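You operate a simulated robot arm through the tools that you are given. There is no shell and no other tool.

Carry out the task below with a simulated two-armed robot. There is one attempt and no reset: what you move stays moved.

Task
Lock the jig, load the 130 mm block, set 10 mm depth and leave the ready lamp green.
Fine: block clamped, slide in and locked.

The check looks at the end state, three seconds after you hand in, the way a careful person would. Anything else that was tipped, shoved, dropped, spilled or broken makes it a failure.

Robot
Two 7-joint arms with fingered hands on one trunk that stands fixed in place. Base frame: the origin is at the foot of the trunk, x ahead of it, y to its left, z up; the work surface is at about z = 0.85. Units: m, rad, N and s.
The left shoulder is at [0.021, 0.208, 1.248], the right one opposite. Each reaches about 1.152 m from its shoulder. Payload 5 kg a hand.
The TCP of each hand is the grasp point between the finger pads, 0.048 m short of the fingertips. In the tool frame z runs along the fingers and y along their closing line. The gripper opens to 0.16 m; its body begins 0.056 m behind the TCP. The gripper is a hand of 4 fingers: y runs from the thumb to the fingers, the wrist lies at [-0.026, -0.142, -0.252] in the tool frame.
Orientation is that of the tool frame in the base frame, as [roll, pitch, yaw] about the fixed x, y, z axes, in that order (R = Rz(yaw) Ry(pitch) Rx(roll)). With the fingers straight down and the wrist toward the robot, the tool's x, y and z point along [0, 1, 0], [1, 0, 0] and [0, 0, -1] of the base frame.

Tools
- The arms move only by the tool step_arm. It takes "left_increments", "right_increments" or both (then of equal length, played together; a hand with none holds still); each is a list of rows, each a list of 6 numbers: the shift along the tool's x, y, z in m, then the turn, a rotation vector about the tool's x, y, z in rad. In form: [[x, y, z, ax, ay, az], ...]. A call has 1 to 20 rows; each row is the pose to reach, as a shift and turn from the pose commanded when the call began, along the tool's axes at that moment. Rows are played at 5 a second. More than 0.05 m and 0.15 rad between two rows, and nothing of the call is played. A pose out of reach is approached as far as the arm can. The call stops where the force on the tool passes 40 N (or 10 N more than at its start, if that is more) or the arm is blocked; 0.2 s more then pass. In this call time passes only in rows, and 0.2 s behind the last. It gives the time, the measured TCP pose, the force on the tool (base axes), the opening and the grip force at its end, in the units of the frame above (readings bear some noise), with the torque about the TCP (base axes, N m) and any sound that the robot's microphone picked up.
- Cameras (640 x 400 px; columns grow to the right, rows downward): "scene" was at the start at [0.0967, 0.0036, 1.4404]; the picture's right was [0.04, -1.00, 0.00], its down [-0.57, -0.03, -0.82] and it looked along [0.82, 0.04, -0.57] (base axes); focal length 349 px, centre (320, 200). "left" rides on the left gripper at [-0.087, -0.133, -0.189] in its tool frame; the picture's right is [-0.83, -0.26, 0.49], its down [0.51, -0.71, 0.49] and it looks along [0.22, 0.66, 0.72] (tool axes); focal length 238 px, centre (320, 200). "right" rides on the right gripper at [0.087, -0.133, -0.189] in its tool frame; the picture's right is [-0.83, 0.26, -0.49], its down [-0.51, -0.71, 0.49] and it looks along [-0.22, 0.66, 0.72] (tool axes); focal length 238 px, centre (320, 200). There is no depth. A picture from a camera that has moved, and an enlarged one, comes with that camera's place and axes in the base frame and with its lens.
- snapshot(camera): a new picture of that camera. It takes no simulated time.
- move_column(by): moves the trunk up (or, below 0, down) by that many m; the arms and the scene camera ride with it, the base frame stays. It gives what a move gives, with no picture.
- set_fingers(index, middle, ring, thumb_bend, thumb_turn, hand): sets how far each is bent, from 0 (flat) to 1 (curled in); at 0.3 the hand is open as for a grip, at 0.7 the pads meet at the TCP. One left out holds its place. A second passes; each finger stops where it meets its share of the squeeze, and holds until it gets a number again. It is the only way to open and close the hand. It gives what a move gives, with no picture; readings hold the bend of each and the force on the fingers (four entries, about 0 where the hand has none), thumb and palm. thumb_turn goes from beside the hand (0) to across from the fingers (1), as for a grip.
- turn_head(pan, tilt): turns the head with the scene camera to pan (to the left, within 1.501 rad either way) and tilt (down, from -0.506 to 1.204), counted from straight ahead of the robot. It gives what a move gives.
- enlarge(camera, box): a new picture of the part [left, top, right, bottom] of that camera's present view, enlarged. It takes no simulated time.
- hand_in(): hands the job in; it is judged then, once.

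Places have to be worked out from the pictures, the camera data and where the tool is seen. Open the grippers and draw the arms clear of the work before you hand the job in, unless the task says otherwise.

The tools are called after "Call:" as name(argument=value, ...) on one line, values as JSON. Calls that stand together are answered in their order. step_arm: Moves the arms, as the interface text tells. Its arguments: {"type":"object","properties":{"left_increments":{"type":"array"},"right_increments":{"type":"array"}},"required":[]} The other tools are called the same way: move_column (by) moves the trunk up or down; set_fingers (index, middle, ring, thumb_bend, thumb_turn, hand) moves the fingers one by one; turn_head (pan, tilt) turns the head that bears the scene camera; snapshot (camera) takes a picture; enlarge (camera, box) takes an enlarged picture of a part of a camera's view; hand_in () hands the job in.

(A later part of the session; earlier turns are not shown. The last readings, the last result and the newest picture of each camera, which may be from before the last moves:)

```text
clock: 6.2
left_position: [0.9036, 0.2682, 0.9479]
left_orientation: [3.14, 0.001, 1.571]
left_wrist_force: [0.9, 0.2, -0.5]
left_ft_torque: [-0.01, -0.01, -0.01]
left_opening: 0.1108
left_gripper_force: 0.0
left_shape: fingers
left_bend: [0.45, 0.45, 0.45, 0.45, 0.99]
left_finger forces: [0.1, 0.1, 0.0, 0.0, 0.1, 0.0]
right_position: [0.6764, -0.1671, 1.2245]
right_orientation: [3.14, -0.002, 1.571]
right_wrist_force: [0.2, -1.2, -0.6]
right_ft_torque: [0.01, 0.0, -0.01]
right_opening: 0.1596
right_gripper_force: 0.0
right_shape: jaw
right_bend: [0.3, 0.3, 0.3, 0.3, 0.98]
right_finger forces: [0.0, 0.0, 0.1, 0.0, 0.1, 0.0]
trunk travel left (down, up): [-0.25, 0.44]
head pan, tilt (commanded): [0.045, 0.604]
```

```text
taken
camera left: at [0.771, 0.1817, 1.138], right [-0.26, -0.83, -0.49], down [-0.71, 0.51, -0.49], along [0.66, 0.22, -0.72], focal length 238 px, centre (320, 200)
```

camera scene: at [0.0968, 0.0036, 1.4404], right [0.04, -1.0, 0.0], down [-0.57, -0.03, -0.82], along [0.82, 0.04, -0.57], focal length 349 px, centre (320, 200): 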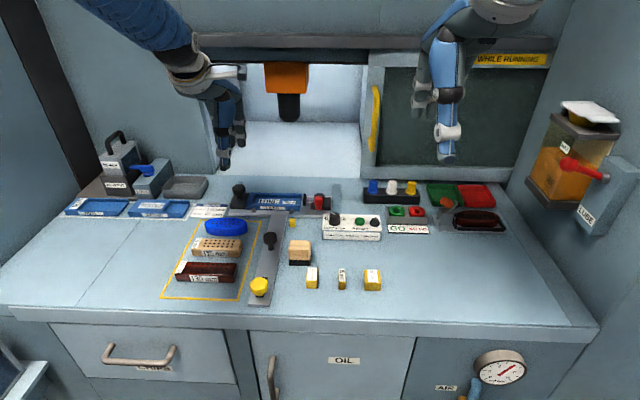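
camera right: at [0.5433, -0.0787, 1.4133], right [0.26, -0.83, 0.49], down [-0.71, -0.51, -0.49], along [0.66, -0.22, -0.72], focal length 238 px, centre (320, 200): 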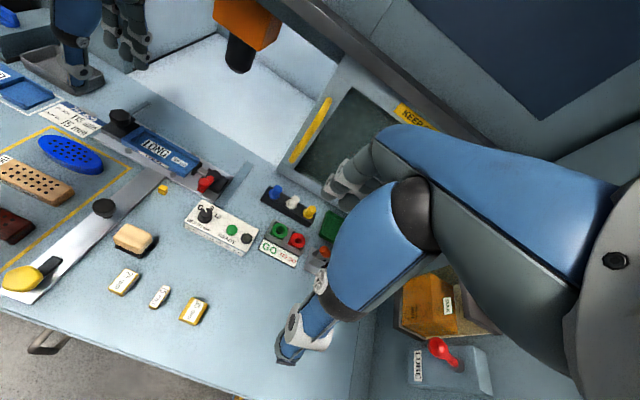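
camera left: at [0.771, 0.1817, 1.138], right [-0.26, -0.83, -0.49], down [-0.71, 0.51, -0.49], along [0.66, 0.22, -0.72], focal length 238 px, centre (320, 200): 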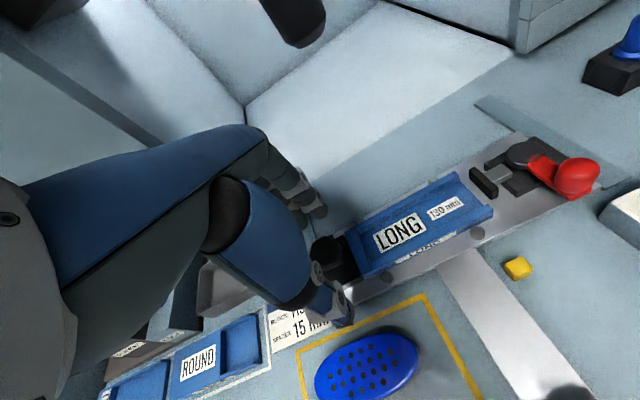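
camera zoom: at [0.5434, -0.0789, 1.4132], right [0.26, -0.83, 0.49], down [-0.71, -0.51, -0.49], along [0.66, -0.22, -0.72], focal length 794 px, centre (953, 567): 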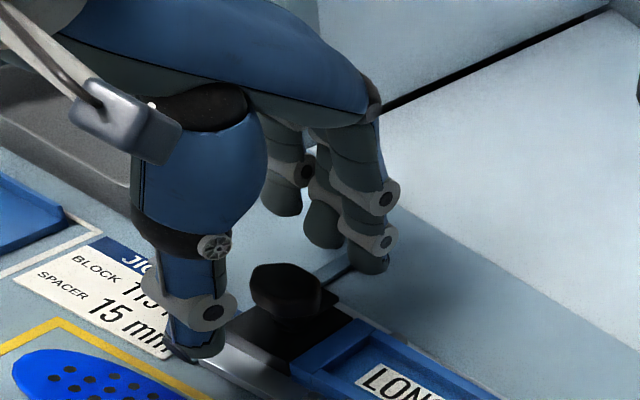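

The thumb opposes index+middle (ring is off to the side), and the knob lies between them. I'll drop 6 mm more and close index, middle and thumb on it.

Call:
step_arm(left_increments=[[0, 0, 0.003, 0, 0, 0], [0, 0, 0.006, 0, 0, 0]])

Call:
set_fingers(hand="left", index=0.7, middle=0.7, thumb_bend=0.7)

Call:
enlarge(camera="scene", box=[200, 130, 280, 220])

Call:
enlarge(camera="right", box=[70, 50, 170, 150])

```text
clock: 6.8
left_position: [0.9043, 0.2679, 0.9424]
left_orientation: [-3.141, -0.001, 1.572]
left_wrist_force: [0.2, 0.6, -0.1]
left_ft_torque: [0.04, 0.01, 0.0]
left_opening: 0.111
left_gripper_force: 0.2
left_shape: fingers
left_bend: [0.45, 0.45, 0.45, 0.45, 0.99]
left_finger forces: [0.1, 0.0, 0.0, 0.0, 0.0, 0.0]
right_position: [0.6776, -0.1673, 1.2243]
right_orientation: [3.141, 0.0, 1.571]
right_wrist_force: [-0.4, 0.3, -0.4]
right_ft_torque: [-0.01, 0.0, -0.03]
right_opening: 0.1596
right_gripper_force: 0.1
right_shape: jaw
right_bend: [0.3, 0.3, 0.3, 0.3, 0.98]
right_finger forces: [0.0, 0.1, 0.0, 0.1, 0.1, 0.0]
trunk travel left (down, up): [-0.25, 0.44]
head pan, tilt (commanded): [0.045, 0.604]
```

```text
clock: 7.8
left_position: [0.9042, 0.2673, 0.9422]
left_orientation: [3.141, 0.001, 1.571]
left_wrist_force: [1.9, 1.1, -0.4]
left_ft_torque: [0.06, -0.11, -0.03]
left_opening: 0.0427
left_gripper_force: 13.0
left_shape: fingers
left_bend: [0.62, 0.67, 0.45, 0.64, 1.0]
left_finger forces: [7.3, 5.8, 0.0, 0.1, 11.9, 0.0]
right_position: [0.677, -0.1657, 1.2231]
right_orientation: [-3.141, 0.0, 1.57]
right_wrist_force: [0.1, -0.8, -0.2]
right_ft_torque: [0.01, 0.0, 0.0]
right_opening: 0.1597
right_gripper_force: 0.0
right_shape: jaw
right_bend: [0.3, 0.3, 0.3, 0.3, 0.98]
right_finger forces: [0.1, 0.0, 0.0, 0.1, 0.0, 0.1]
trunk travel left (down, up): [-0.25, 0.44]
head pan, tilt (commanded): [0.045, 0.604]
```

```text
4.44 times, centred on (240, 175) of scene
camera zoom: at [0.0971, 0.0036, 1.4404], right [0.04, -1.0, 0.0], down [-0.57, -0.03, -0.82], along [0.82, 0.04, -0.57], focal length 1553 px, centre (676, 311)
```

zoom: 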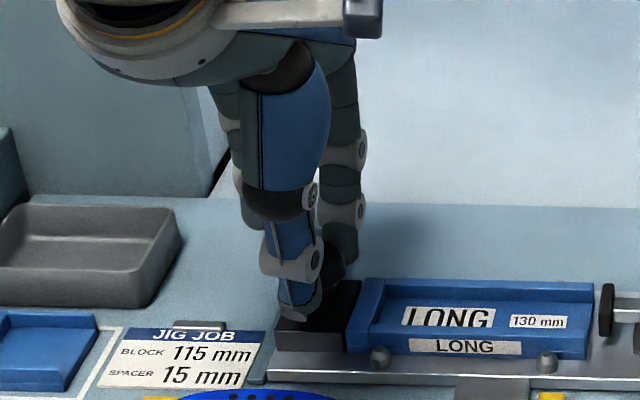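

```text
4.00 times, centred on (120, 100) of right
camera zoom: at [0.5436, -0.0788, 1.4131], right [0.26, -0.83, 0.49], down [-0.71, -0.51, -0.49], along [0.66, -0.22, -0.72], focal length 953 px, centre (1120, 600)
```

zoom: 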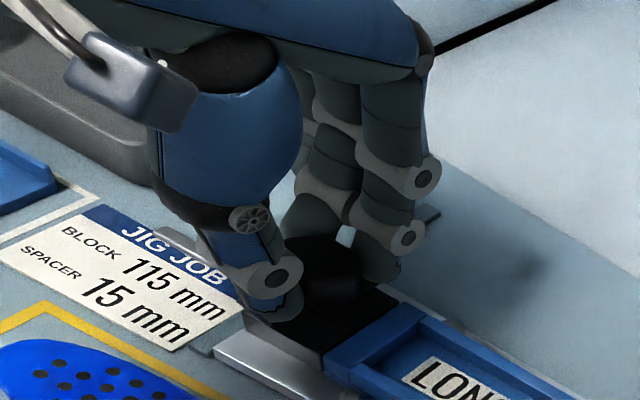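

Firm grip (13 N) on the knob. I rotate about the tool axis clockwise (seen from above), first about 0.5 rad, watching torque.

Call:
step_arm(left_increments=[[0, 0, 0, 0, 0, 0.12], [0, 0, 0, 0, 0, 0.24], [0, 0, 0, 0, 0, 0.36], [0, 0, 0, 0, 0, 0.48]])

Call:
enlarge(camera="scene", box=[200, 130, 280, 220])

Call:
enlarge(camera="right", box=[70, 50, 170, 150])

```text
clock: 8.8
left_position: [0.9055, 0.2692, 0.942]
left_orientation: [3.141, 0.0, 1.089]
left_wrist_force: [9.5, 3.1, 0.6]
left_ft_torque: [0.12, -0.44, 0.03]
left_opening: 0.0426
left_gripper_force: 15.0
left_shape: fingers
left_bend: [0.62, 0.67, 0.45, 0.64, 1.0]
left_finger forces: [7.6, 10.1, 0.0, 0.0, 10.4, 0.0]
right_position: [0.6763, -0.1657, 1.2231]
right_orientation: [3.14, -0.002, 1.568]
right_wrist_force: [-0.6, 0.2, 0.4]
right_ft_torque: [0.0, -0.01, -0.02]
right_opening: 0.1594
right_gripper_force: 0.1
right_shape: jaw
right_bend: [0.3, 0.3, 0.3, 0.3, 0.98]
right_finger forces: [0.0, 0.0, 0.1, 0.0, 0.1, 0.0]
trunk travel left (down, up): [-0.25, 0.44]
head pan, tilt (commanded): [0.045, 0.604]
```

```text
4.44 times, centred on (240, 175) of scene
camera zoom: at [0.0974, 0.0041, 1.4403], right [0.04, -1.0, 0.0], down [-0.57, -0.03, -0.82], along [0.82, 0.04, -0.57], focal length 1553 px, centre (676, 311)
```

zoom: 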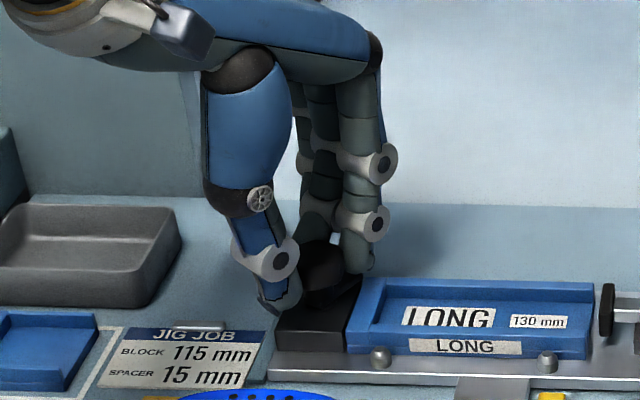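

```text
4.00 times, centred on (120, 100) of right
camera zoom: at [0.5439, -0.0784, 1.4131], right [0.26, -0.83, 0.49], down [-0.71, -0.51, -0.49], along [0.66, -0.22, -0.72], focal length 953 px, centre (1120, 600)
```

zoom: 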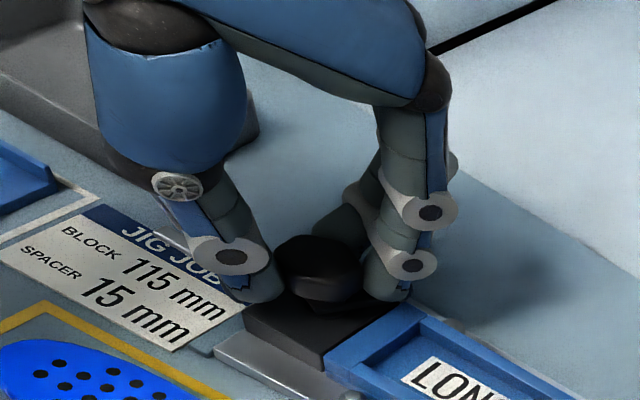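

The knob is turning with the hand. I continue the rotation another ~0.6 rad.

Call:
step_arm(left_increments=[[0, 0, 0, 0, 0, 0.12], [0, 0, 0, 0, 0, 0.24], [0, 0, 0, 0, 0, 0.36], [0, 0, 0, 0, 0, 0.48], [0, 0, 0, 0, 0, 0.6]])

Call:
enlarge(camera="scene", box=[200, 130, 280, 220])

Call:
enlarge(camera="right", box=[70, 50, 170, 150])

```text
clock: 10.0
left_position: [0.9039, 0.2676, 0.9428]
left_orientation: [-3.14, -0.001, 0.49]
left_wrist_force: [15.3, 2.6, 2.8]
left_ft_torque: [0.08, -0.65, 0.03]
left_opening: 0.0427
left_gripper_force: 16.0
left_shape: fingers
left_bend: [0.62, 0.67, 0.45, 0.64, 1.0]
left_finger forces: [6.6, 14.0, 0.1, 0.0, 12.3, 0.0]
right_position: [0.6766, -0.1669, 1.2246]
right_orientation: [-3.141, 0.0, 1.572]
right_wrist_force: [-0.3, -0.2, 0.7]
right_ft_torque: [0.01, -0.02, 0.02]
right_opening: 0.1595
right_gripper_force: 0.0
right_shape: jaw
right_bend: [0.3, 0.3, 0.3, 0.3, 0.98]
right_finger forces: [0.0, 0.0, 0.0, 0.1, 0.0, 0.0]
trunk travel left (down, up): [-0.25, 0.44]
head pan, tilt (commanded): [0.045, 0.604]
```

```text
4.44 times, centred on (240, 175) of scene
camera zoom: at [0.0981, 0.0034, 1.4403], right [0.04, -1.0, 0.0], down [-0.57, -0.03, -0.82], along [0.82, 0.04, -0.57], focal length 1553 px, centre (676, 311)
```

zoom: 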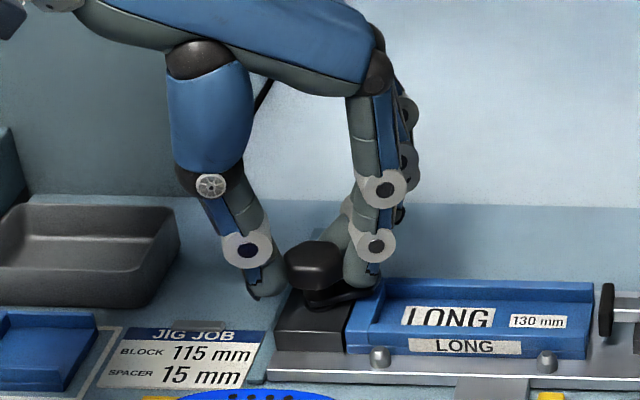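

```text
4.00 times, centred on (120, 100) of right
camera zoom: at [0.5445, -0.079, 1.4128], right [0.26, -0.83, 0.49], down [-0.71, -0.51, -0.49], along [0.65, -0.22, -0.72], focal length 953 px, centre (1120, 600)
```

zoom: 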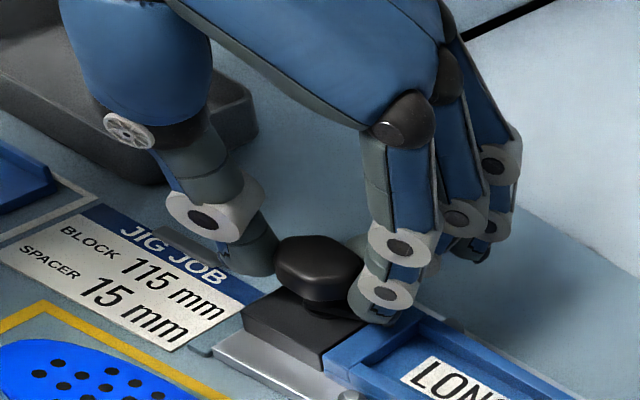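

The dog is now swinging over the jig's left wall. I continue to the full ~90° with a 1 mm relief in +x for the side force.

Call:
step_arm(left_increments=[[0.0009, 0.0005, 0, 0, 0, 0.1], [0.0009, 0.0005, 0, 0, 0, 0.2], [0.0009, 0.0005, 0, 0, 0, 0.3], [0.0009, 0.0005, 0, 0, 0, 0.4], [0.0009, 0.0005, 0, 0, 0, 0.49]])

Call:
enlarge(camera="scene", box=[200, 130, 280, 220])

Call:
enlarge(camera="right", box=[70, 50, 170, 150])

```text
clock: 11.2
left_position: [0.848, 0.2651, 0.9479]
left_orientation: [-3.141, 0.001, 0.021]
left_wrist_force: [0.3, -0.7, -0.7]
left_ft_torque: [0.04, -0.06, -0.03]
left_opening: 0.0185
left_gripper_force: 0.1
left_shape: fingers
left_bend: [0.67, 0.68, 0.45, 0.7, 1.0]
left_finger forces: [0.0, 0.1, 0.0, 0.0, 0.0, 0.1]
left hand out of reach, approached as far as the arm can: row 2, 3, 4, 5
right_position: [0.6757, -0.1668, 1.2245]
right_orientation: [3.141, -0.001, 1.569]
right_wrist_force: [0.9, -0.2, -0.1]
right_ft_torque: [-0.01, -0.04, -0.03]
right_opening: 0.1597
right_gripper_force: 0.0
right_shape: jaw
right_bend: [0.3, 0.3, 0.3, 0.3, 0.98]
right_finger forces: [0.0, 0.0, 0.0, 0.0, 0.0, 0.0]
trunk travel left (down, up): [-0.25, 0.44]
head pan, tilt (commanded): [0.045, 0.604]
```

```text
4.44 times, centred on (240, 175) of scene
camera zoom: at [0.0962, 0.0036, 1.4405], right [0.04, -1.0, 0.0], down [-0.57, -0.03, -0.82], along [0.82, 0.04, -0.57], focal length 1553 px, centre (676, 311)
```

zoom: 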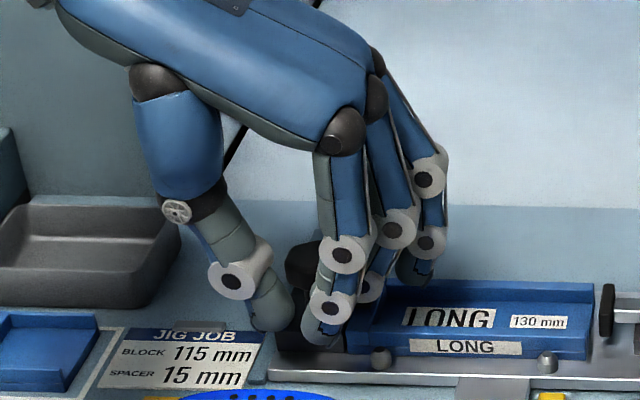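

```text
4.00 times, centred on (120, 100) of right
camera zoom: at [0.5427, -0.0787, 1.4136], right [0.26, -0.83, 0.49], down [-0.71, -0.51, -0.49], along [0.66, -0.22, -0.72], focal length 953 px, centre (1120, 600)
```

zoom: 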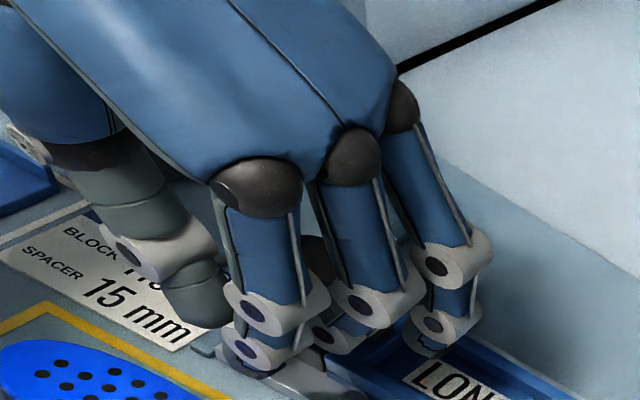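

The arm ran out of reach at that yaw and the hand slipped off the knob toward the robot, with no contact forces now. I raise the hand straight up and look at what state the knob is in.

Call:
step_arm(left_increments=[[0, 0, -0.03, 0, 0, 0], [0, 0, -0.06, 0, 0, 0], [0, 0, -0.1, 0, 0, 0], [0, 0, -0.14, 0, 0, 0]])

Call:
snapshot(camera="scene")

Call:
enlarge(camera="scene", box=[225, 180, 265, 215])

Call:
enlarge(camera="right", box=[90, 90, 200, 170])

```text
clock: 12.2
left_position: [0.8417, 0.2641, 1.0854]
left_orientation: [3.139, 0.001, -0.001]
left_wrist_force: [-1.4, -0.3, -1.5]
left_ft_torque: [0.07, -0.11, -0.01]
left_opening: 0.0186
left_gripper_force: 0.1
left_shape: fingers
left_bend: [0.67, 0.68, 0.45, 0.7, 1.0]
left_finger forces: [0.0, 0.1, 0.0, 0.0, 0.0, 0.1]
left hand out of reach, approached as far as the arm can: row 4
right_position: [0.6752, -0.1682, 1.2259]
right_orientation: [3.14, 0.0, 1.568]
right_wrist_force: [-1.0, 0.6, 1.0]
right_ft_torque: [0.04, -0.1, 0.0]
right_opening: 0.1598
right_gripper_force: 0.0
right_shape: jaw
right_bend: [0.3, 0.3, 0.3, 0.3, 0.98]
right_finger forces: [0.1, 0.0, 0.0, 0.0, 0.0, 0.1]
trunk travel left (down, up): [-0.25, 0.44]
head pan, tilt (commanded): [0.045, 0.604]
```

```text
taken
camera scene: at [0.0954, 0.0031, 1.4406], right [0.04, -1.0, 0.0], down [-0.57, -0.03, -0.82], along [0.82, 0.04, -0.57], focal length 349 px, centre (320, 200)
```

scene: 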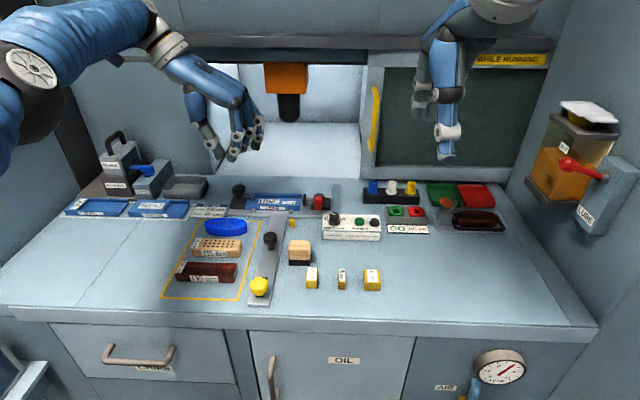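

```text
11.43 times, centred on (245, 198) of scene
camera zoom: at [0.0954, 0.0031, 1.4406], right [0.04, -1.0, 0.0], down [-0.57, -0.03, -0.82], along [0.82, 0.04, -0.57], focal length 3994 px, centre (1177, 229)
```

zoom: 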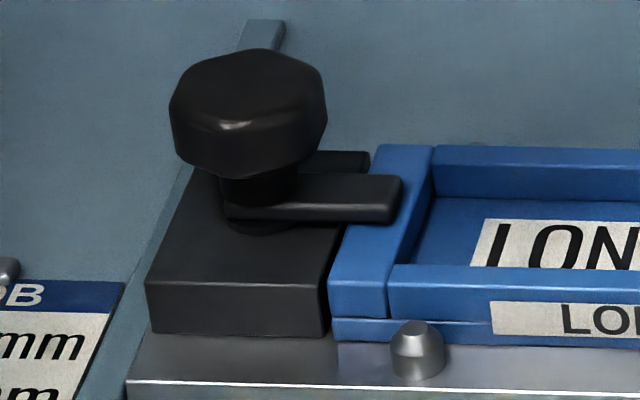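

```text
5.00 times, centred on (145, 130) of right
camera zoom: at [0.5419, -0.0794, 1.4141], right [0.26, -0.83, 0.49], down [-0.71, -0.51, -0.49], along [0.66, -0.22, -0.72], focal length 1192 px, centre (1195, 550)
```

zoom: 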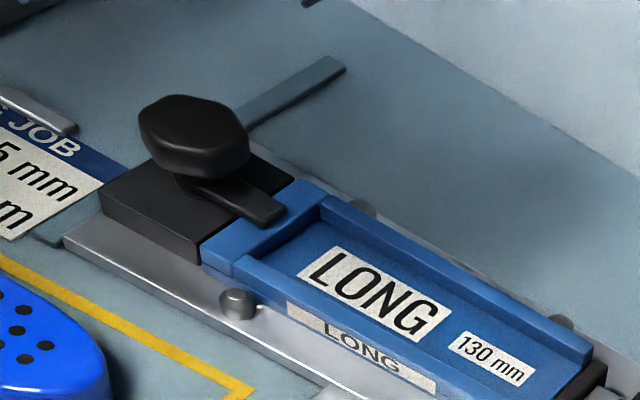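

The dog now lies over the jig's left wall, parallel with the jig – it looks locked. Let me check its angle from the left camera.

Call:
snapshot(camera="left")

Call:
enlarge(camera="right", box=[110, 100, 160, 145])

Call:
enlarge(camera="scene", box=[225, 175, 345, 240])

```text
taken
camera left: at [0.7544, 0.3968, 1.2768], right [-0.83, 0.26, -0.49], down [0.51, 0.71, -0.49], along [0.22, -0.66, -0.72], focal length 238 px, centre (320, 200)
```

left: 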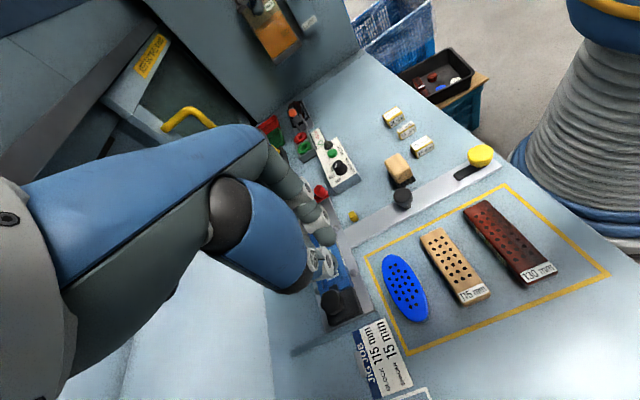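

```text
8.89 times, centred on (135, 122) of right
camera zoom: at [0.5419, -0.0794, 1.4141], right [0.26, -0.83, 0.49], down [-0.71, -0.51, -0.49], along [0.66, -0.22, -0.72], focal length 2119 px, centre (1964, 889)
```

zoom: 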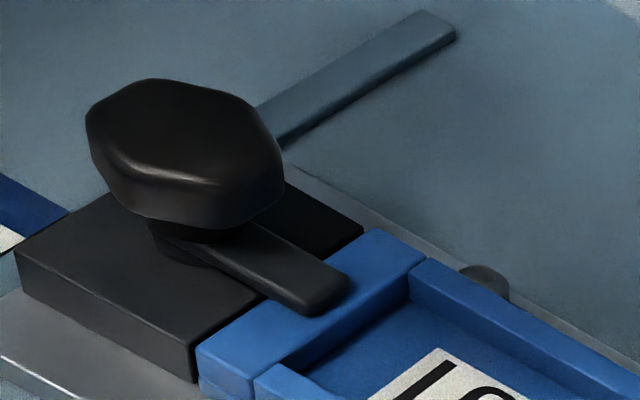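

```text
5.33 times, centred on (285, 208) of scene
camera zoom: at [0.0954, 0.0031, 1.4406], right [0.04, -1.0, 0.0], down [-0.57, -0.03, -0.82], along [0.82, 0.04, -0.57], focal length 1864 px, centre (507, 160)
```

zoom: 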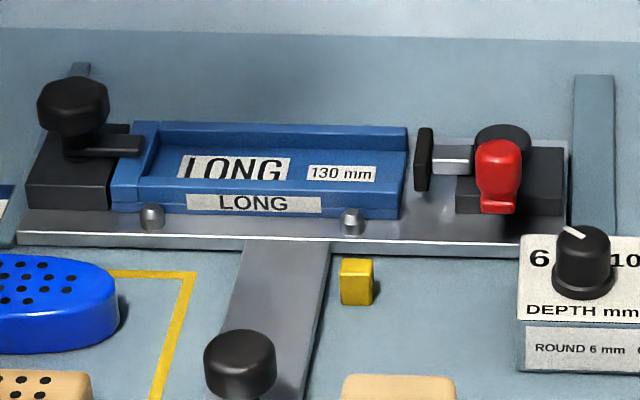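

Jig lock looks right. Now I measure: the 130 mm block sits at about x 0.618–0.657, y 0.217–0.346, height ≈24 mm. I move the left hand back over it, rotating the wrist back toward the robot.

Call:
step_arm(left_increments=[[-0.03, 0, 0, 0, 0, 0], [-0.06, -0.003, 0, 0, 0, -0.12], [-0.09, -0.006, 0, 0, 0, -0.24], [-0.11, -0.01, 0, 0, 0, -0.36], [-0.13, -0.013, 0, 0, 0, -0.48], [-0.15, -0.015, 0, 0, 0, -0.6], [-0.17, -0.0175, 0, 0, 0, -0.72], [-0.19, -0.0175, 0, 0, 0, -0.84], [-0.204, -0.0175, 0, 0, 0, -0.96], [-0.204, -0.0175, 0, 0, 0, -1.08], [-0.204, -0.0175, 0, 0, 0, -1.2], [-0.204, -0.0175, 0, 0, 0, -1.32], [-0.204, -0.0175, 0, 0, 0, -1.44], [-0.204, -0.0175, 0, 0, 0, -1.571]])

Call:
snapshot(camera="left")

Call:
snapshot(camera="scene")

```text
clock: 15.2
left_position: [0.6384, 0.2799, 1.0867]
left_orientation: [-3.141, 0.001, 1.572]
left_wrist_force: [-0.8, -0.7, 0.4]
left_ft_torque: [0.08, -0.01, 0.02]
left_opening: 0.0186
left_gripper_force: 0.1
left_shape: fingers
left_bend: [0.67, 0.68, 0.45, 0.7, 1.0]
left_finger forces: [0.0, 0.0, 0.0, 0.1, 0.0, 0.1]
right_position: [0.676, -0.1678, 1.2249]
right_orientation: [-3.141, -0.002, 1.568]
right_wrist_force: [-0.1, -1.6, -0.2]
right_ft_torque: [0.1, -0.05, 0.01]
right_opening: 0.1596
right_gripper_force: 0.1
right_shape: jaw
right_bend: [0.3, 0.3, 0.3, 0.3, 0.98]
right_finger forces: [0.0, 0.1, 0.0, 0.0, 0.1, 0.0]
trunk travel left (down, up): [-0.25, 0.44]
head pan, tilt (commanded): [0.045, 0.604]
```

```text
taken
camera left: at [0.5057, 0.1918, 1.2767], right [-0.26, -0.83, -0.49], down [-0.71, 0.5, -0.49], along [0.66, 0.22, -0.72], focal length 238 px, centre (320, 200)
```

left: 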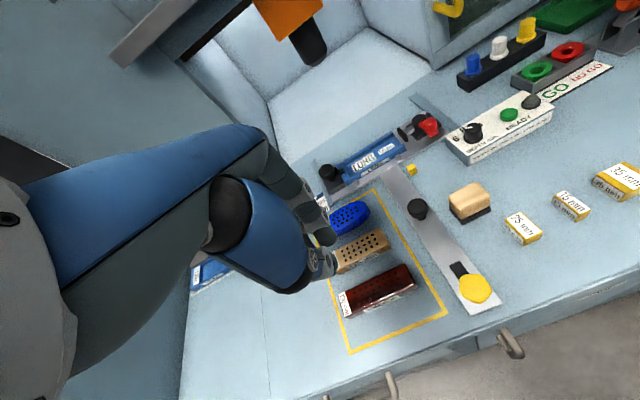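

```text
taken
camera scene: at [0.0966, 0.0019, 1.4404], right [0.04, -1.0, 0.0], down [-0.57, -0.02, -0.82], along [0.82, 0.04, -0.57], focal length 349 px, centre (320, 200)
```

scene: 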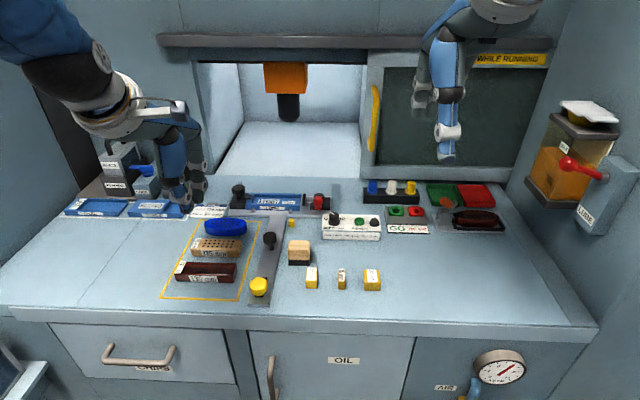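

Hand is over the block. Now high-zoom views of the nest to measure its inner walls, and of the block.

Call:
enlarge(camera="scene", box=[240, 185, 280, 215])

Call:
enlarge(camera="scene", box=[280, 185, 320, 215])

Call:
enlarge(camera="right", box=[120, 115, 220, 195])

Call:
enlarge(camera="left", box=[315, 105, 455, 215])

Call:
enlarge(camera="left", box=[320, 240, 440, 340])

Call:
enlarge(camera="scene", box=[165, 225, 265, 305])

```text
13.33 times, centred on (260, 200) of scene
camera zoom: at [0.0966, 0.0019, 1.4404], right [0.04, -1.0, 0.0], down [-0.57, -0.02, -0.82], along [0.82, 0.04, -0.57], focal length 4659 px, centre (1120, 200)
```

zoom: 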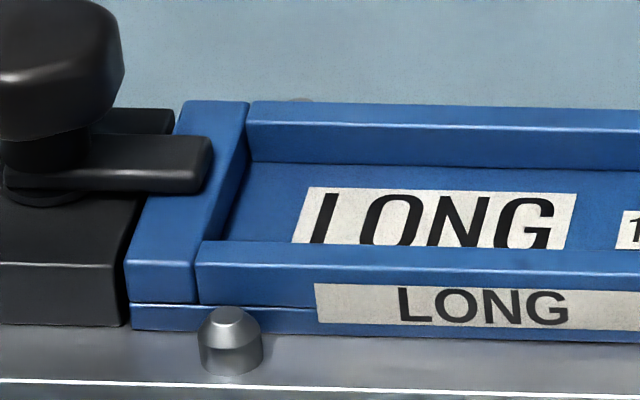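

```text
13.33 times, centred on (300, 200) of scene
camera zoom: at [0.0966, 0.0019, 1.4404], right [0.04, -1.0, 0.0], down [-0.57, -0.02, -0.82], along [0.82, 0.04, -0.57], focal length 4659 px, centre (587, 200)
```

zoom: 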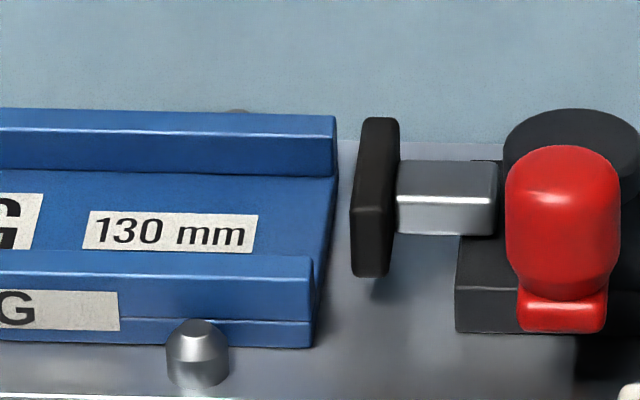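

```text
5.00 times, centred on (170, 155) of right
camera zoom: at [0.5432, -0.0807, 1.4133], right [0.26, -0.84, 0.49], down [-0.71, -0.5, -0.49], along [0.66, -0.22, -0.72], focal length 1192 px, centre (1070, 425)
```

zoom: 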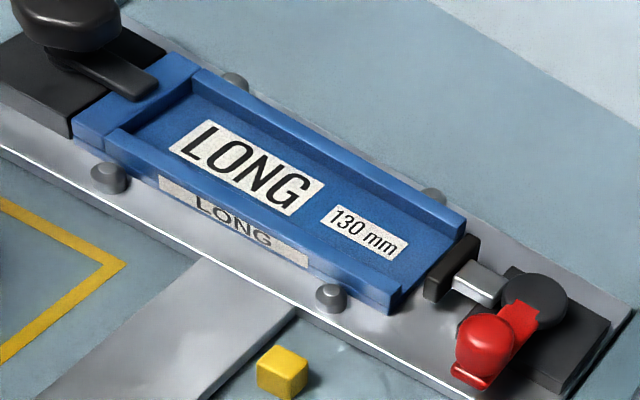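

```text
3.64 times, centred on (385, 160) of left
camera zoom: at [0.5057, 0.1918, 1.2767], right [-0.26, -0.83, -0.49], down [-0.71, 0.5, -0.49], along [0.66, 0.22, -0.72], focal length 867 px, centre (84, 346)
```

zoom: 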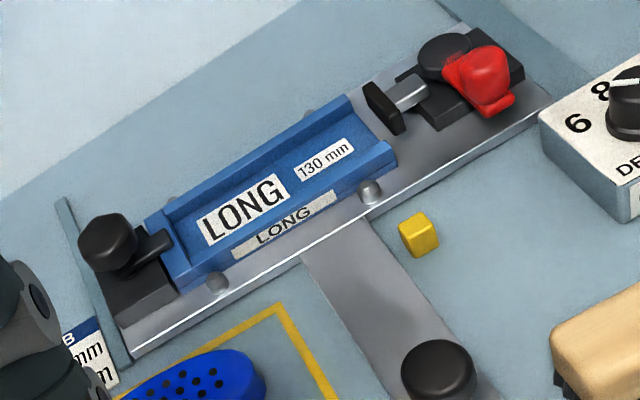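

```text
4.00 times, centred on (380, 290) of left
camera zoom: at [0.5057, 0.1918, 1.2767], right [-0.26, -0.83, -0.49], down [-0.71, 0.5, -0.49], along [0.66, 0.22, -0.72], focal length 953 px, centre (80, -160)
```

zoom: 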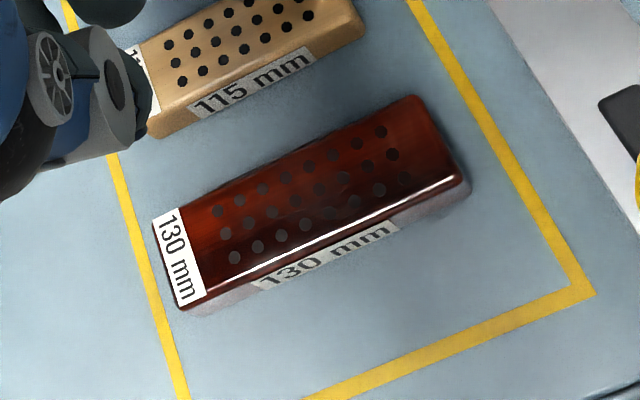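

```text
5.00 times, centred on (215, 265) of scene
camera zoom: at [0.0966, 0.0019, 1.4404], right [0.04, -1.0, 0.0], down [-0.57, -0.02, -0.82], along [0.82, 0.04, -0.57], focal length 1747 px, centre (845, -125)
```

zoom: 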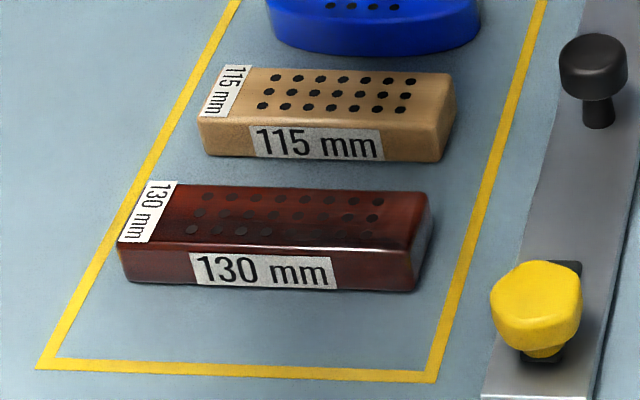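

I need nest height and position to about 1–2 mm, so I take matched tight zooms of the nest's corners from all three cameras.

Call:
enlarge(camera="left", box=[385, 120, 425, 150])

Call:
enlarge(camera="left", box=[335, 155, 375, 185])

Call:
enlarge(camera="right", box=[175, 150, 215, 180])

Call:
enlarge(camera="right", box=[120, 120, 160, 150])

Call:
enlarge(camera="scene", box=[240, 185, 280, 215])

Call:
enlarge(camera="scene", box=[280, 185, 320, 215])

```text
13.33 times, centred on (405, 135) of left
camera zoom: at [0.5057, 0.1918, 1.2767], right [-0.26, -0.83, -0.49], down [-0.71, 0.5, -0.49], along [0.66, 0.22, -0.72], focal length 3178 px, centre (-813, 1067)
```

zoom: 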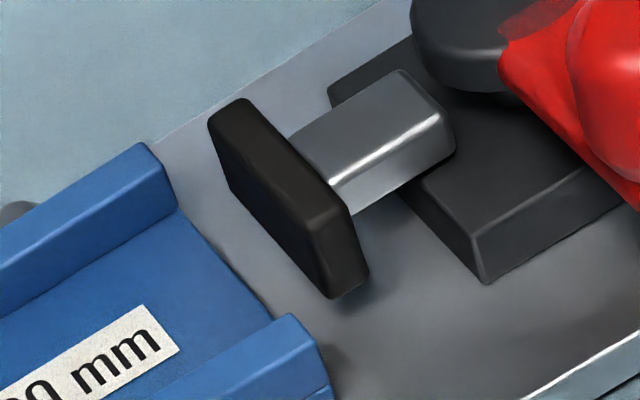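

```text
13.33 times, centred on (355, 170) of left
camera zoom: at [0.5057, 0.1918, 1.2767], right [-0.26, -0.83, -0.49], down [-0.71, 0.5, -0.49], along [0.66, 0.22, -0.72], focal length 3178 px, centre (-147, 600)
```

zoom: 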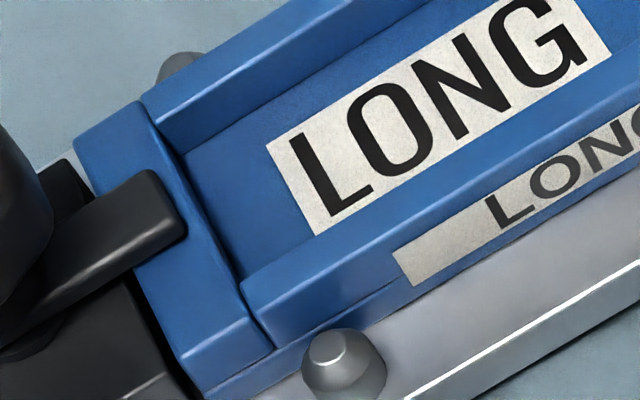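

```text
13.33 times, centred on (195, 165) of right
camera zoom: at [0.5432, -0.0807, 1.4133], right [0.26, -0.84, 0.49], down [-0.71, -0.5, -0.49], along [0.66, -0.22, -0.72], focal length 3178 px, centre (1987, 667)
```

zoom: 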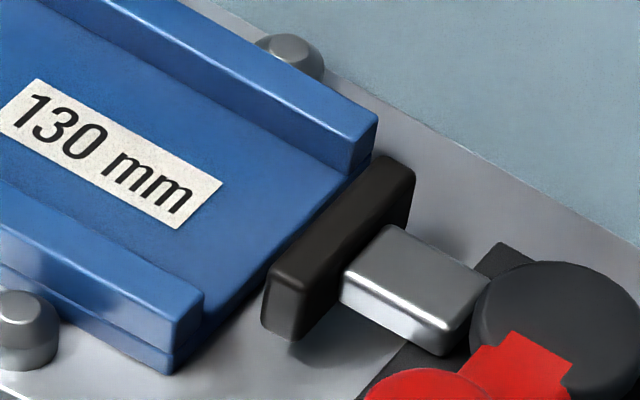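

```text
13.33 times, centred on (140, 135) of right
camera zoom: at [0.5432, -0.0807, 1.4133], right [0.26, -0.84, 0.49], down [-0.71, -0.5, -0.49], along [0.66, -0.22, -0.72], focal length 3178 px, centre (2720, 1067)
```

zoom: 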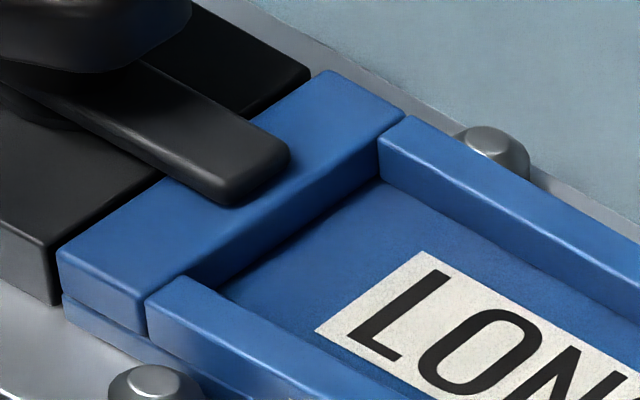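

```text
13.33 times, centred on (260, 200) of scene
camera zoom: at [0.0966, 0.0019, 1.4404], right [0.04, -1.0, 0.0], down [-0.57, -0.02, -0.82], along [0.82, 0.04, -0.57], focal length 4659 px, centre (1120, 200)
```

zoom: 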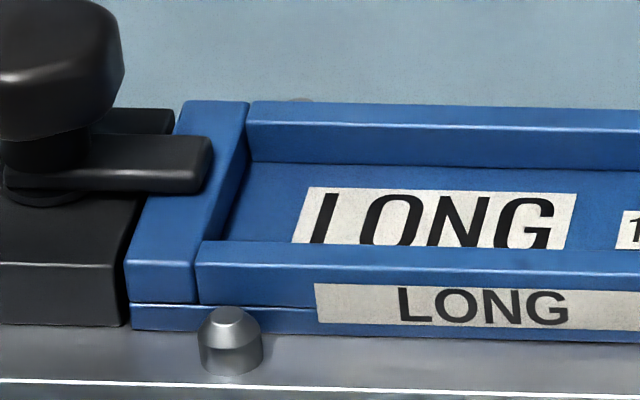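

```text
13.33 times, centred on (300, 200) of scene
camera zoom: at [0.0966, 0.0019, 1.4404], right [0.04, -1.0, 0.0], down [-0.57, -0.02, -0.82], along [0.82, 0.04, -0.57], focal length 4659 px, centre (587, 200)
```

zoom: 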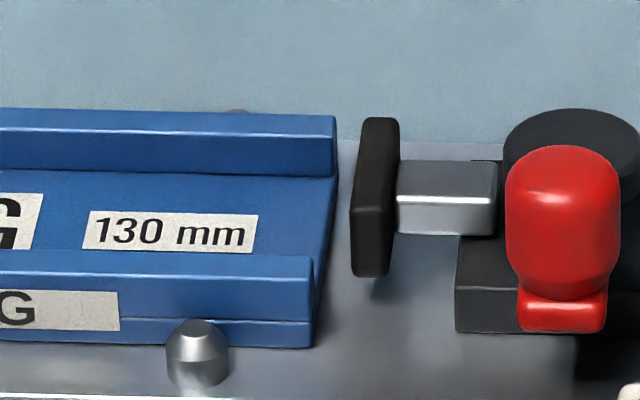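

Estimates: nest inner x ≈0.885–0.930, y ≈0.094–0.230, floor ≈0.868, wall top ≈0.878; plenty of clearance for the 37 mm wide block. I pre-shape the left hand (~60 mm opening) and descend part-way over the 130 mm block.

Call:
set_fingers(hand="left", index=0.57, middle=0.57, ring=0.57, thumb_bend=0.57, thumb_turn=1.0)

Call:
step_arm(left_increments=[[-0.007, -0.001, 0.03, 0, 0, 0], [-0.007, -0.001, 0.06, 0, 0, 0], [-0.007, -0.001, 0.09, 0, 0, 0], [-0.007, -0.001, 0.12, 0, 0, 0], [-0.007, -0.001, 0.14, 0, 0, 0]])

Call:
enlarge(camera="scene", box=[130, 150, 270, 300])

Call:
enlarge(camera="right", box=[0, 100, 120, 260])

Call:
snapshot(camera="left")

```text
clock: 16.2
left_position: [0.6389, 0.2801, 1.0863]
left_orientation: [3.141, 0.0, 1.57]
left_wrist_force: [0.2, -0.2, 0.0]
left_ft_torque: [-0.02, 0.0, 0.02]
left_opening: 0.0667
left_gripper_force: 0.0
left_shape: fingers
left_bend: [0.56, 0.56, 0.56, 0.56, 1.0]
left_finger forces: [0.0, 0.0, 0.0, 0.0, 0.0, 0.0]
right_position: [0.6769, -0.1664, 1.2248]
right_orientation: [3.141, -0.001, 1.571]
right_wrist_force: [0.6, 0.1, 0.0]
right_ft_torque: [0.01, -0.02, 0.0]
right_opening: 0.1596
right_gripper_force: 0.2
right_shape: jaw
right_bend: [0.3, 0.3, 0.3, 0.3, 0.98]
right_finger forces: [0.1, 0.1, 0.1, 0.1, 0.1, 0.0]
trunk travel left (down, up): [-0.25, 0.44]
head pan, tilt (commanded): [0.045, 0.604]
```

```text
clock: 17.4
left_position: [0.6382, 0.2754, 0.9438]
left_orientation: [3.141, 0.001, 1.57]
left_wrist_force: [1.3, 0.2, 1.9]
left_ft_torque: [0.07, 0.07, -0.01]
left_opening: 0.0662
left_gripper_force: 0.0
left_shape: fingers
left_bend: [0.56, 0.56, 0.56, 0.56, 1.0]
left_finger forces: [0.0, 0.1, 0.0, 0.1, 0.0, 0.1]
right_position: [0.6766, -0.1672, 1.2238]
right_orientation: [3.14, 0.001, 1.57]
right_wrist_force: [-0.1, 0.5, 0.1]
right_ft_torque: [-0.01, 0.05, 0.02]
right_opening: 0.1596
right_gripper_force: 0.1
right_shape: jaw
right_bend: [0.3, 0.3, 0.3, 0.3, 0.98]
right_finger forces: [0.0, 0.0, 0.0, 0.1, 0.0, 0.0]
trunk travel left (down, up): [-0.25, 0.44]
head pan, tilt (commanded): [0.045, 0.604]
```

```text
2.67 times, centred on (200, 225) of scene
camera zoom: at [0.0972, 0.0035, 1.4403], right [0.04, -1.0, 0.0], down [-0.57, -0.03, -0.82], along [0.82, 0.04, -0.57], focal length 932 px, centre (640, 133)
```

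zoom: 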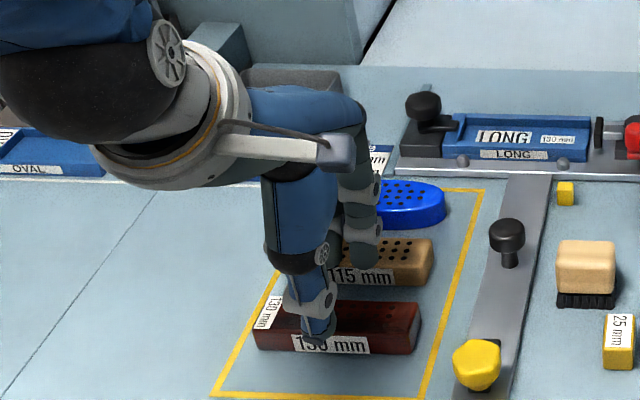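

```text
2.50 times, centred on (60, 180) of right
camera zoom: at [0.5437, -0.0788, 1.4131], right [0.26, -0.83, 0.49], down [-0.71, -0.51, -0.49], along [0.66, -0.22, -0.72], focal length 596 px, centre (970, 250)
```

zoom: 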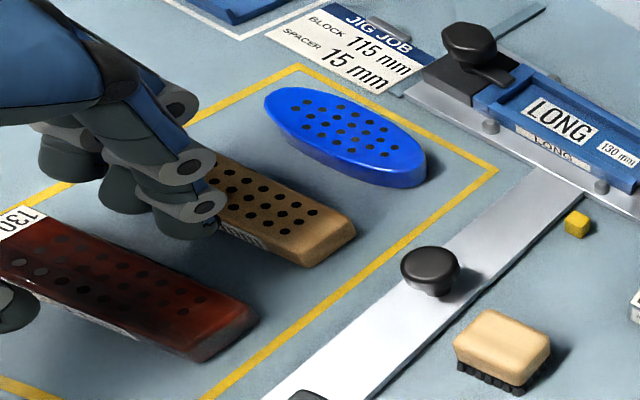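

```text
taken
camera left: at [0.5045, 0.1873, 1.1352], right [-0.26, -0.83, -0.49], down [-0.71, 0.51, -0.49], along [0.66, 0.22, -0.72], focal length 238 px, centre (320, 200)
```

left: 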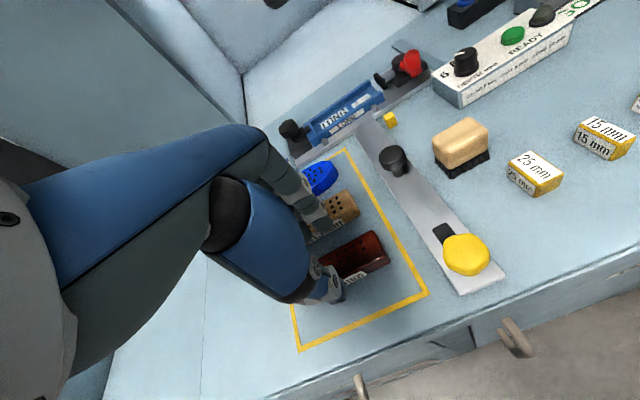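

Fingers straddle the block with the far fingers in the gap before the 115 mm block. I lower to TCP z ≈ 0.910 and check forces and clearance.

Call:
step_arm(left_increments=[[0, -0.002, 0.012, 0, 0, 0], [0, -0.002, 0.024, 0, 0, 0], [0, -0.002, 0.033, 0, 0, 0]])

Call:
enlarge(camera="scene", box=[150, 200, 250, 300])

Call:
enlarge(camera="right", box=[0, 150, 80, 240])

```text
clock: 18.2
left_position: [0.6345, 0.274, 0.9129]
left_orientation: [3.141, 0.001, 1.571]
left_wrist_force: [0.0, -0.6, -0.3]
left_ft_torque: [0.02, -0.01, 0.01]
left_opening: 0.0664
left_gripper_force: 0.3
left_shape: fingers
left_bend: [0.56, 0.56, 0.56, 0.56, 1.0]
left_finger forces: [0.0, 0.6, 0.1, 0.0, 0.1, 0.1]
right_position: [0.6757, -0.1659, 1.2243]
right_orientation: [-3.141, 0.002, 1.571]
right_wrist_force: [-0.5, 0.2, 0.2]
right_ft_torque: [0.02, 0.01, 0.01]
right_opening: 0.1599
right_gripper_force: 0.1
right_shape: jaw
right_bend: [0.3, 0.3, 0.3, 0.3, 0.98]
right_finger forces: [0.1, 0.0, 0.0, 0.1, 0.0, 0.0]
trunk travel left (down, up): [-0.25, 0.44]
head pan, tilt (commanded): [0.045, 0.604]
```

```text
4.00 times, centred on (200, 250) of scene
camera zoom: at [0.0969, 0.0035, 1.4404], right [0.04, -1.0, 0.0], down [-0.57, -0.03, -0.82], along [0.82, 0.04, -0.57], focal length 1398 px, centre (800, 0)
```

zoom: 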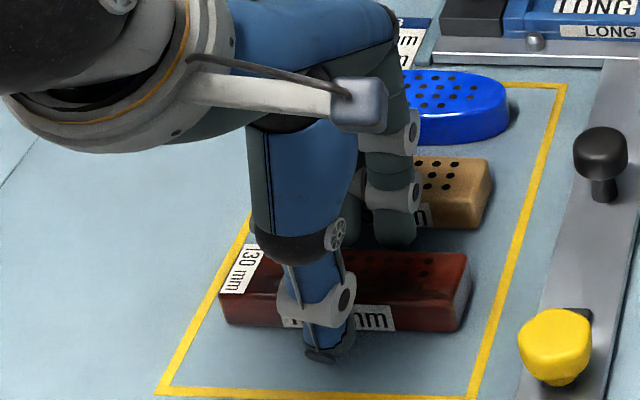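

```text
4.44 times, centred on (40, 195) of right
camera zoom: at [0.5434, -0.0788, 1.4132], right [0.26, -0.83, 0.49], down [-0.71, -0.51, -0.49], along [0.66, -0.22, -0.72], focal length 1059 px, centre (1564, 222)
```

zoom: 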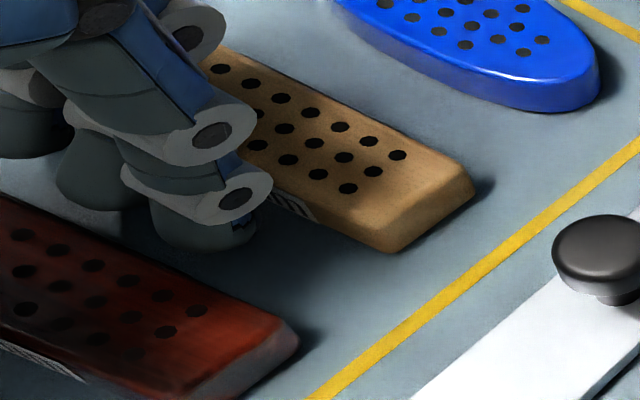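

Clear on both sides. I close all fingers and the thumb on the block.

Call:
set_fingers(hand="left", index=0.72, middle=0.72, ring=0.72, thumb_bend=0.72)

Call:
enlarge(camera="scene", box=[150, 200, 250, 300])

Call:
enlarge(camera="right", box=[0, 150, 80, 240])

```text
clock: 19.2
left_position: [0.6345, 0.273, 0.9122]
left_orientation: [-3.14, -0.001, 1.572]
left_wrist_force: [0.7, 0.9, 4.5]
left_ft_torque: [0.16, 0.11, -0.1]
left_opening: 0.0471
left_gripper_force: 24.1
left_shape: fingers
left_bend: [0.63, 0.65, 0.71, 0.62, 1.0]
left_finger forces: [9.9, 6.4, 8.0, 0.1, 24.0, 0.1]
right_position: [0.6767, -0.1666, 1.2242]
right_orientation: [-3.141, -0.001, 1.571]
right_wrist_force: [0.1, 0.5, 0.2]
right_ft_torque: [0.03, 0.0, -0.04]
right_opening: 0.1597
right_gripper_force: 0.1
right_shape: jaw
right_bend: [0.3, 0.3, 0.3, 0.3, 0.98]
right_finger forces: [0.0, 0.1, 0.0, 0.0, 0.0, 0.0]
trunk travel left (down, up): [-0.25, 0.44]
head pan, tilt (commanded): [0.045, 0.604]
```

```text
4.00 times, centred on (200, 250) of scene
camera zoom: at [0.0965, 0.0035, 1.4404], right [0.04, -1.0, 0.0], down [-0.57, -0.03, -0.82], along [0.82, 0.04, -0.57], focal length 1398 px, centre (800, 0)
```

zoom: 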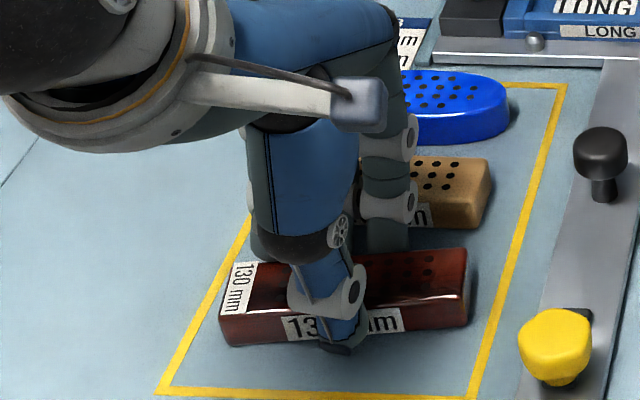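

```text
4.44 times, centred on (40, 195) of right
camera zoom: at [0.543, -0.0789, 1.4134], right [0.26, -0.83, 0.49], down [-0.71, -0.51, -0.49], along [0.66, -0.22, -0.72], focal length 1059 px, centre (1564, 222)
```

zoom: 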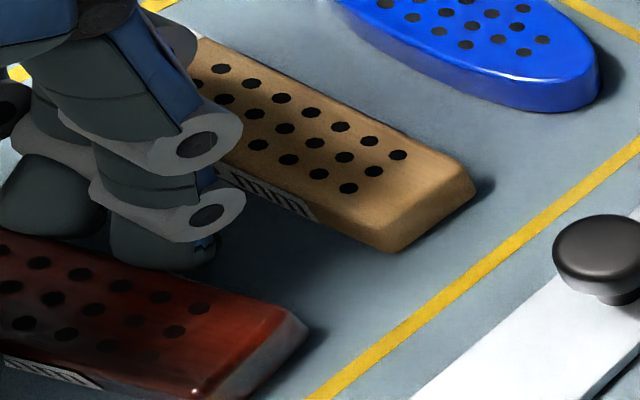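

The block twisted about 8° (left end toward the robot) as the ring finger pressed, but the grip is firm (24 N). I lift a few centimetres and check how it hangs; I can compensate the yaw when placing.

Call:
step_arm(left_increments=[[0, 0, -0.01, 0, 0, 0], [0, 0, -0.03, 0, 0, 0], [0, 0, -0.06, 0, 0, 0], [0, 0, -0.09, 0, 0, 0]])

Call:
enlarge(camera="scene", box=[140, 180, 260, 300])

Call:
enlarge(camera="right", box=[0, 80, 120, 240])

Call:
snapshot(camera="left")

```text
clock: 20.2
left_position: [0.6329, 0.2707, 1.005]
left_orientation: [-3.14, -0.001, 1.569]
left_wrist_force: [-0.5, 0.1, -1.7]
left_ft_torque: [-0.01, -0.12, 0.04]
left_opening: 0.0471
left_gripper_force: 23.5
left_shape: fingers
left_bend: [0.63, 0.65, 0.71, 0.62, 1.0]
left_finger forces: [10.4, 6.3, 7.2, 0.1, 23.0, 0.0]
right_position: [0.6739, -0.1661, 1.2249]
right_orientation: [-3.141, -0.001, 1.571]
right_wrist_force: [-0.7, 0.0, 0.3]
right_ft_torque: [0.05, -0.09, -0.04]
right_opening: 0.1599
right_gripper_force: 0.1
right_shape: jaw
right_bend: [0.3, 0.3, 0.3, 0.3, 0.98]
right_finger forces: [0.0, 0.0, 0.0, 0.0, 0.0, 0.1]
trunk travel left (down, up): [-0.25, 0.44]
head pan, tilt (commanded): [0.045, 0.604]
```

```text
3.33 times, centred on (200, 240) of scene
camera zoom: at [0.0958, 0.0032, 1.4405], right [0.04, -1.0, 0.0], down [-0.57, -0.03, -0.82], along [0.82, 0.04, -0.57], focal length 1165 px, centre (720, 67)
```

zoom: 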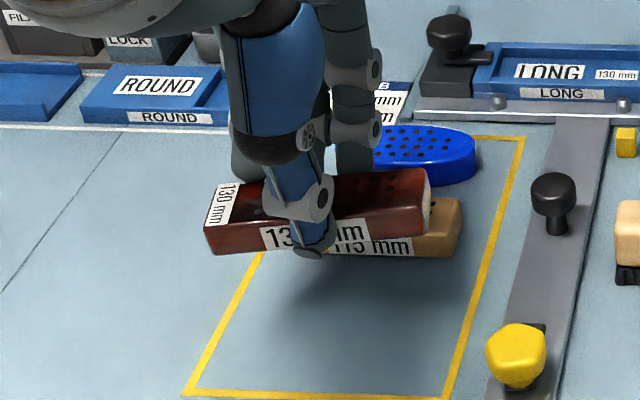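

```text
2.50 times, centred on (60, 160) of right
camera zoom: at [0.5423, -0.0792, 1.4138], right [0.26, -0.83, 0.49], down [-0.71, -0.51, -0.49], along [0.66, -0.22, -0.72], focal length 596 px, centre (970, 300)
```

zoom: 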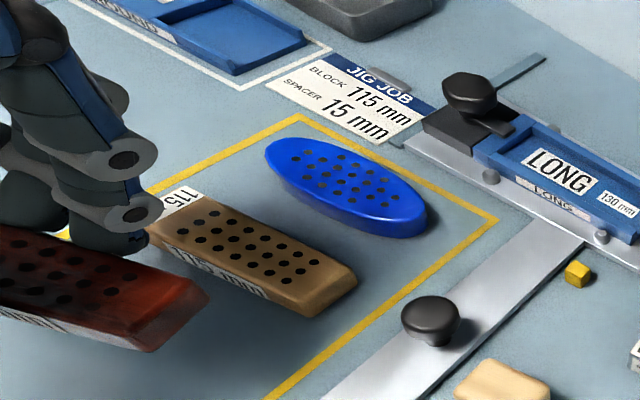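

```text
taken
camera left: at [0.5014, 0.185, 1.1945], right [-0.26, -0.83, -0.49], down [-0.71, 0.51, -0.49], along [0.65, 0.22, -0.72], focal length 238 px, centre (320, 200)
```

left: 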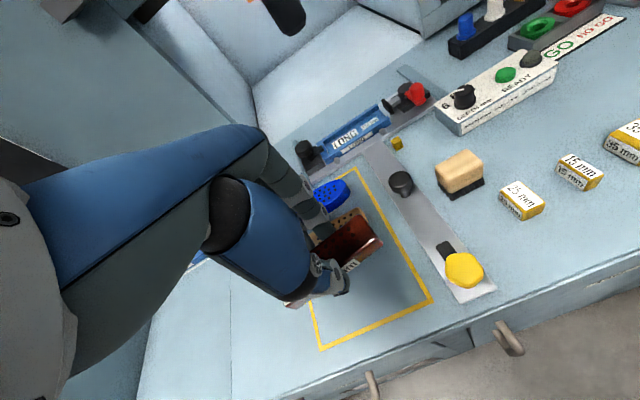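

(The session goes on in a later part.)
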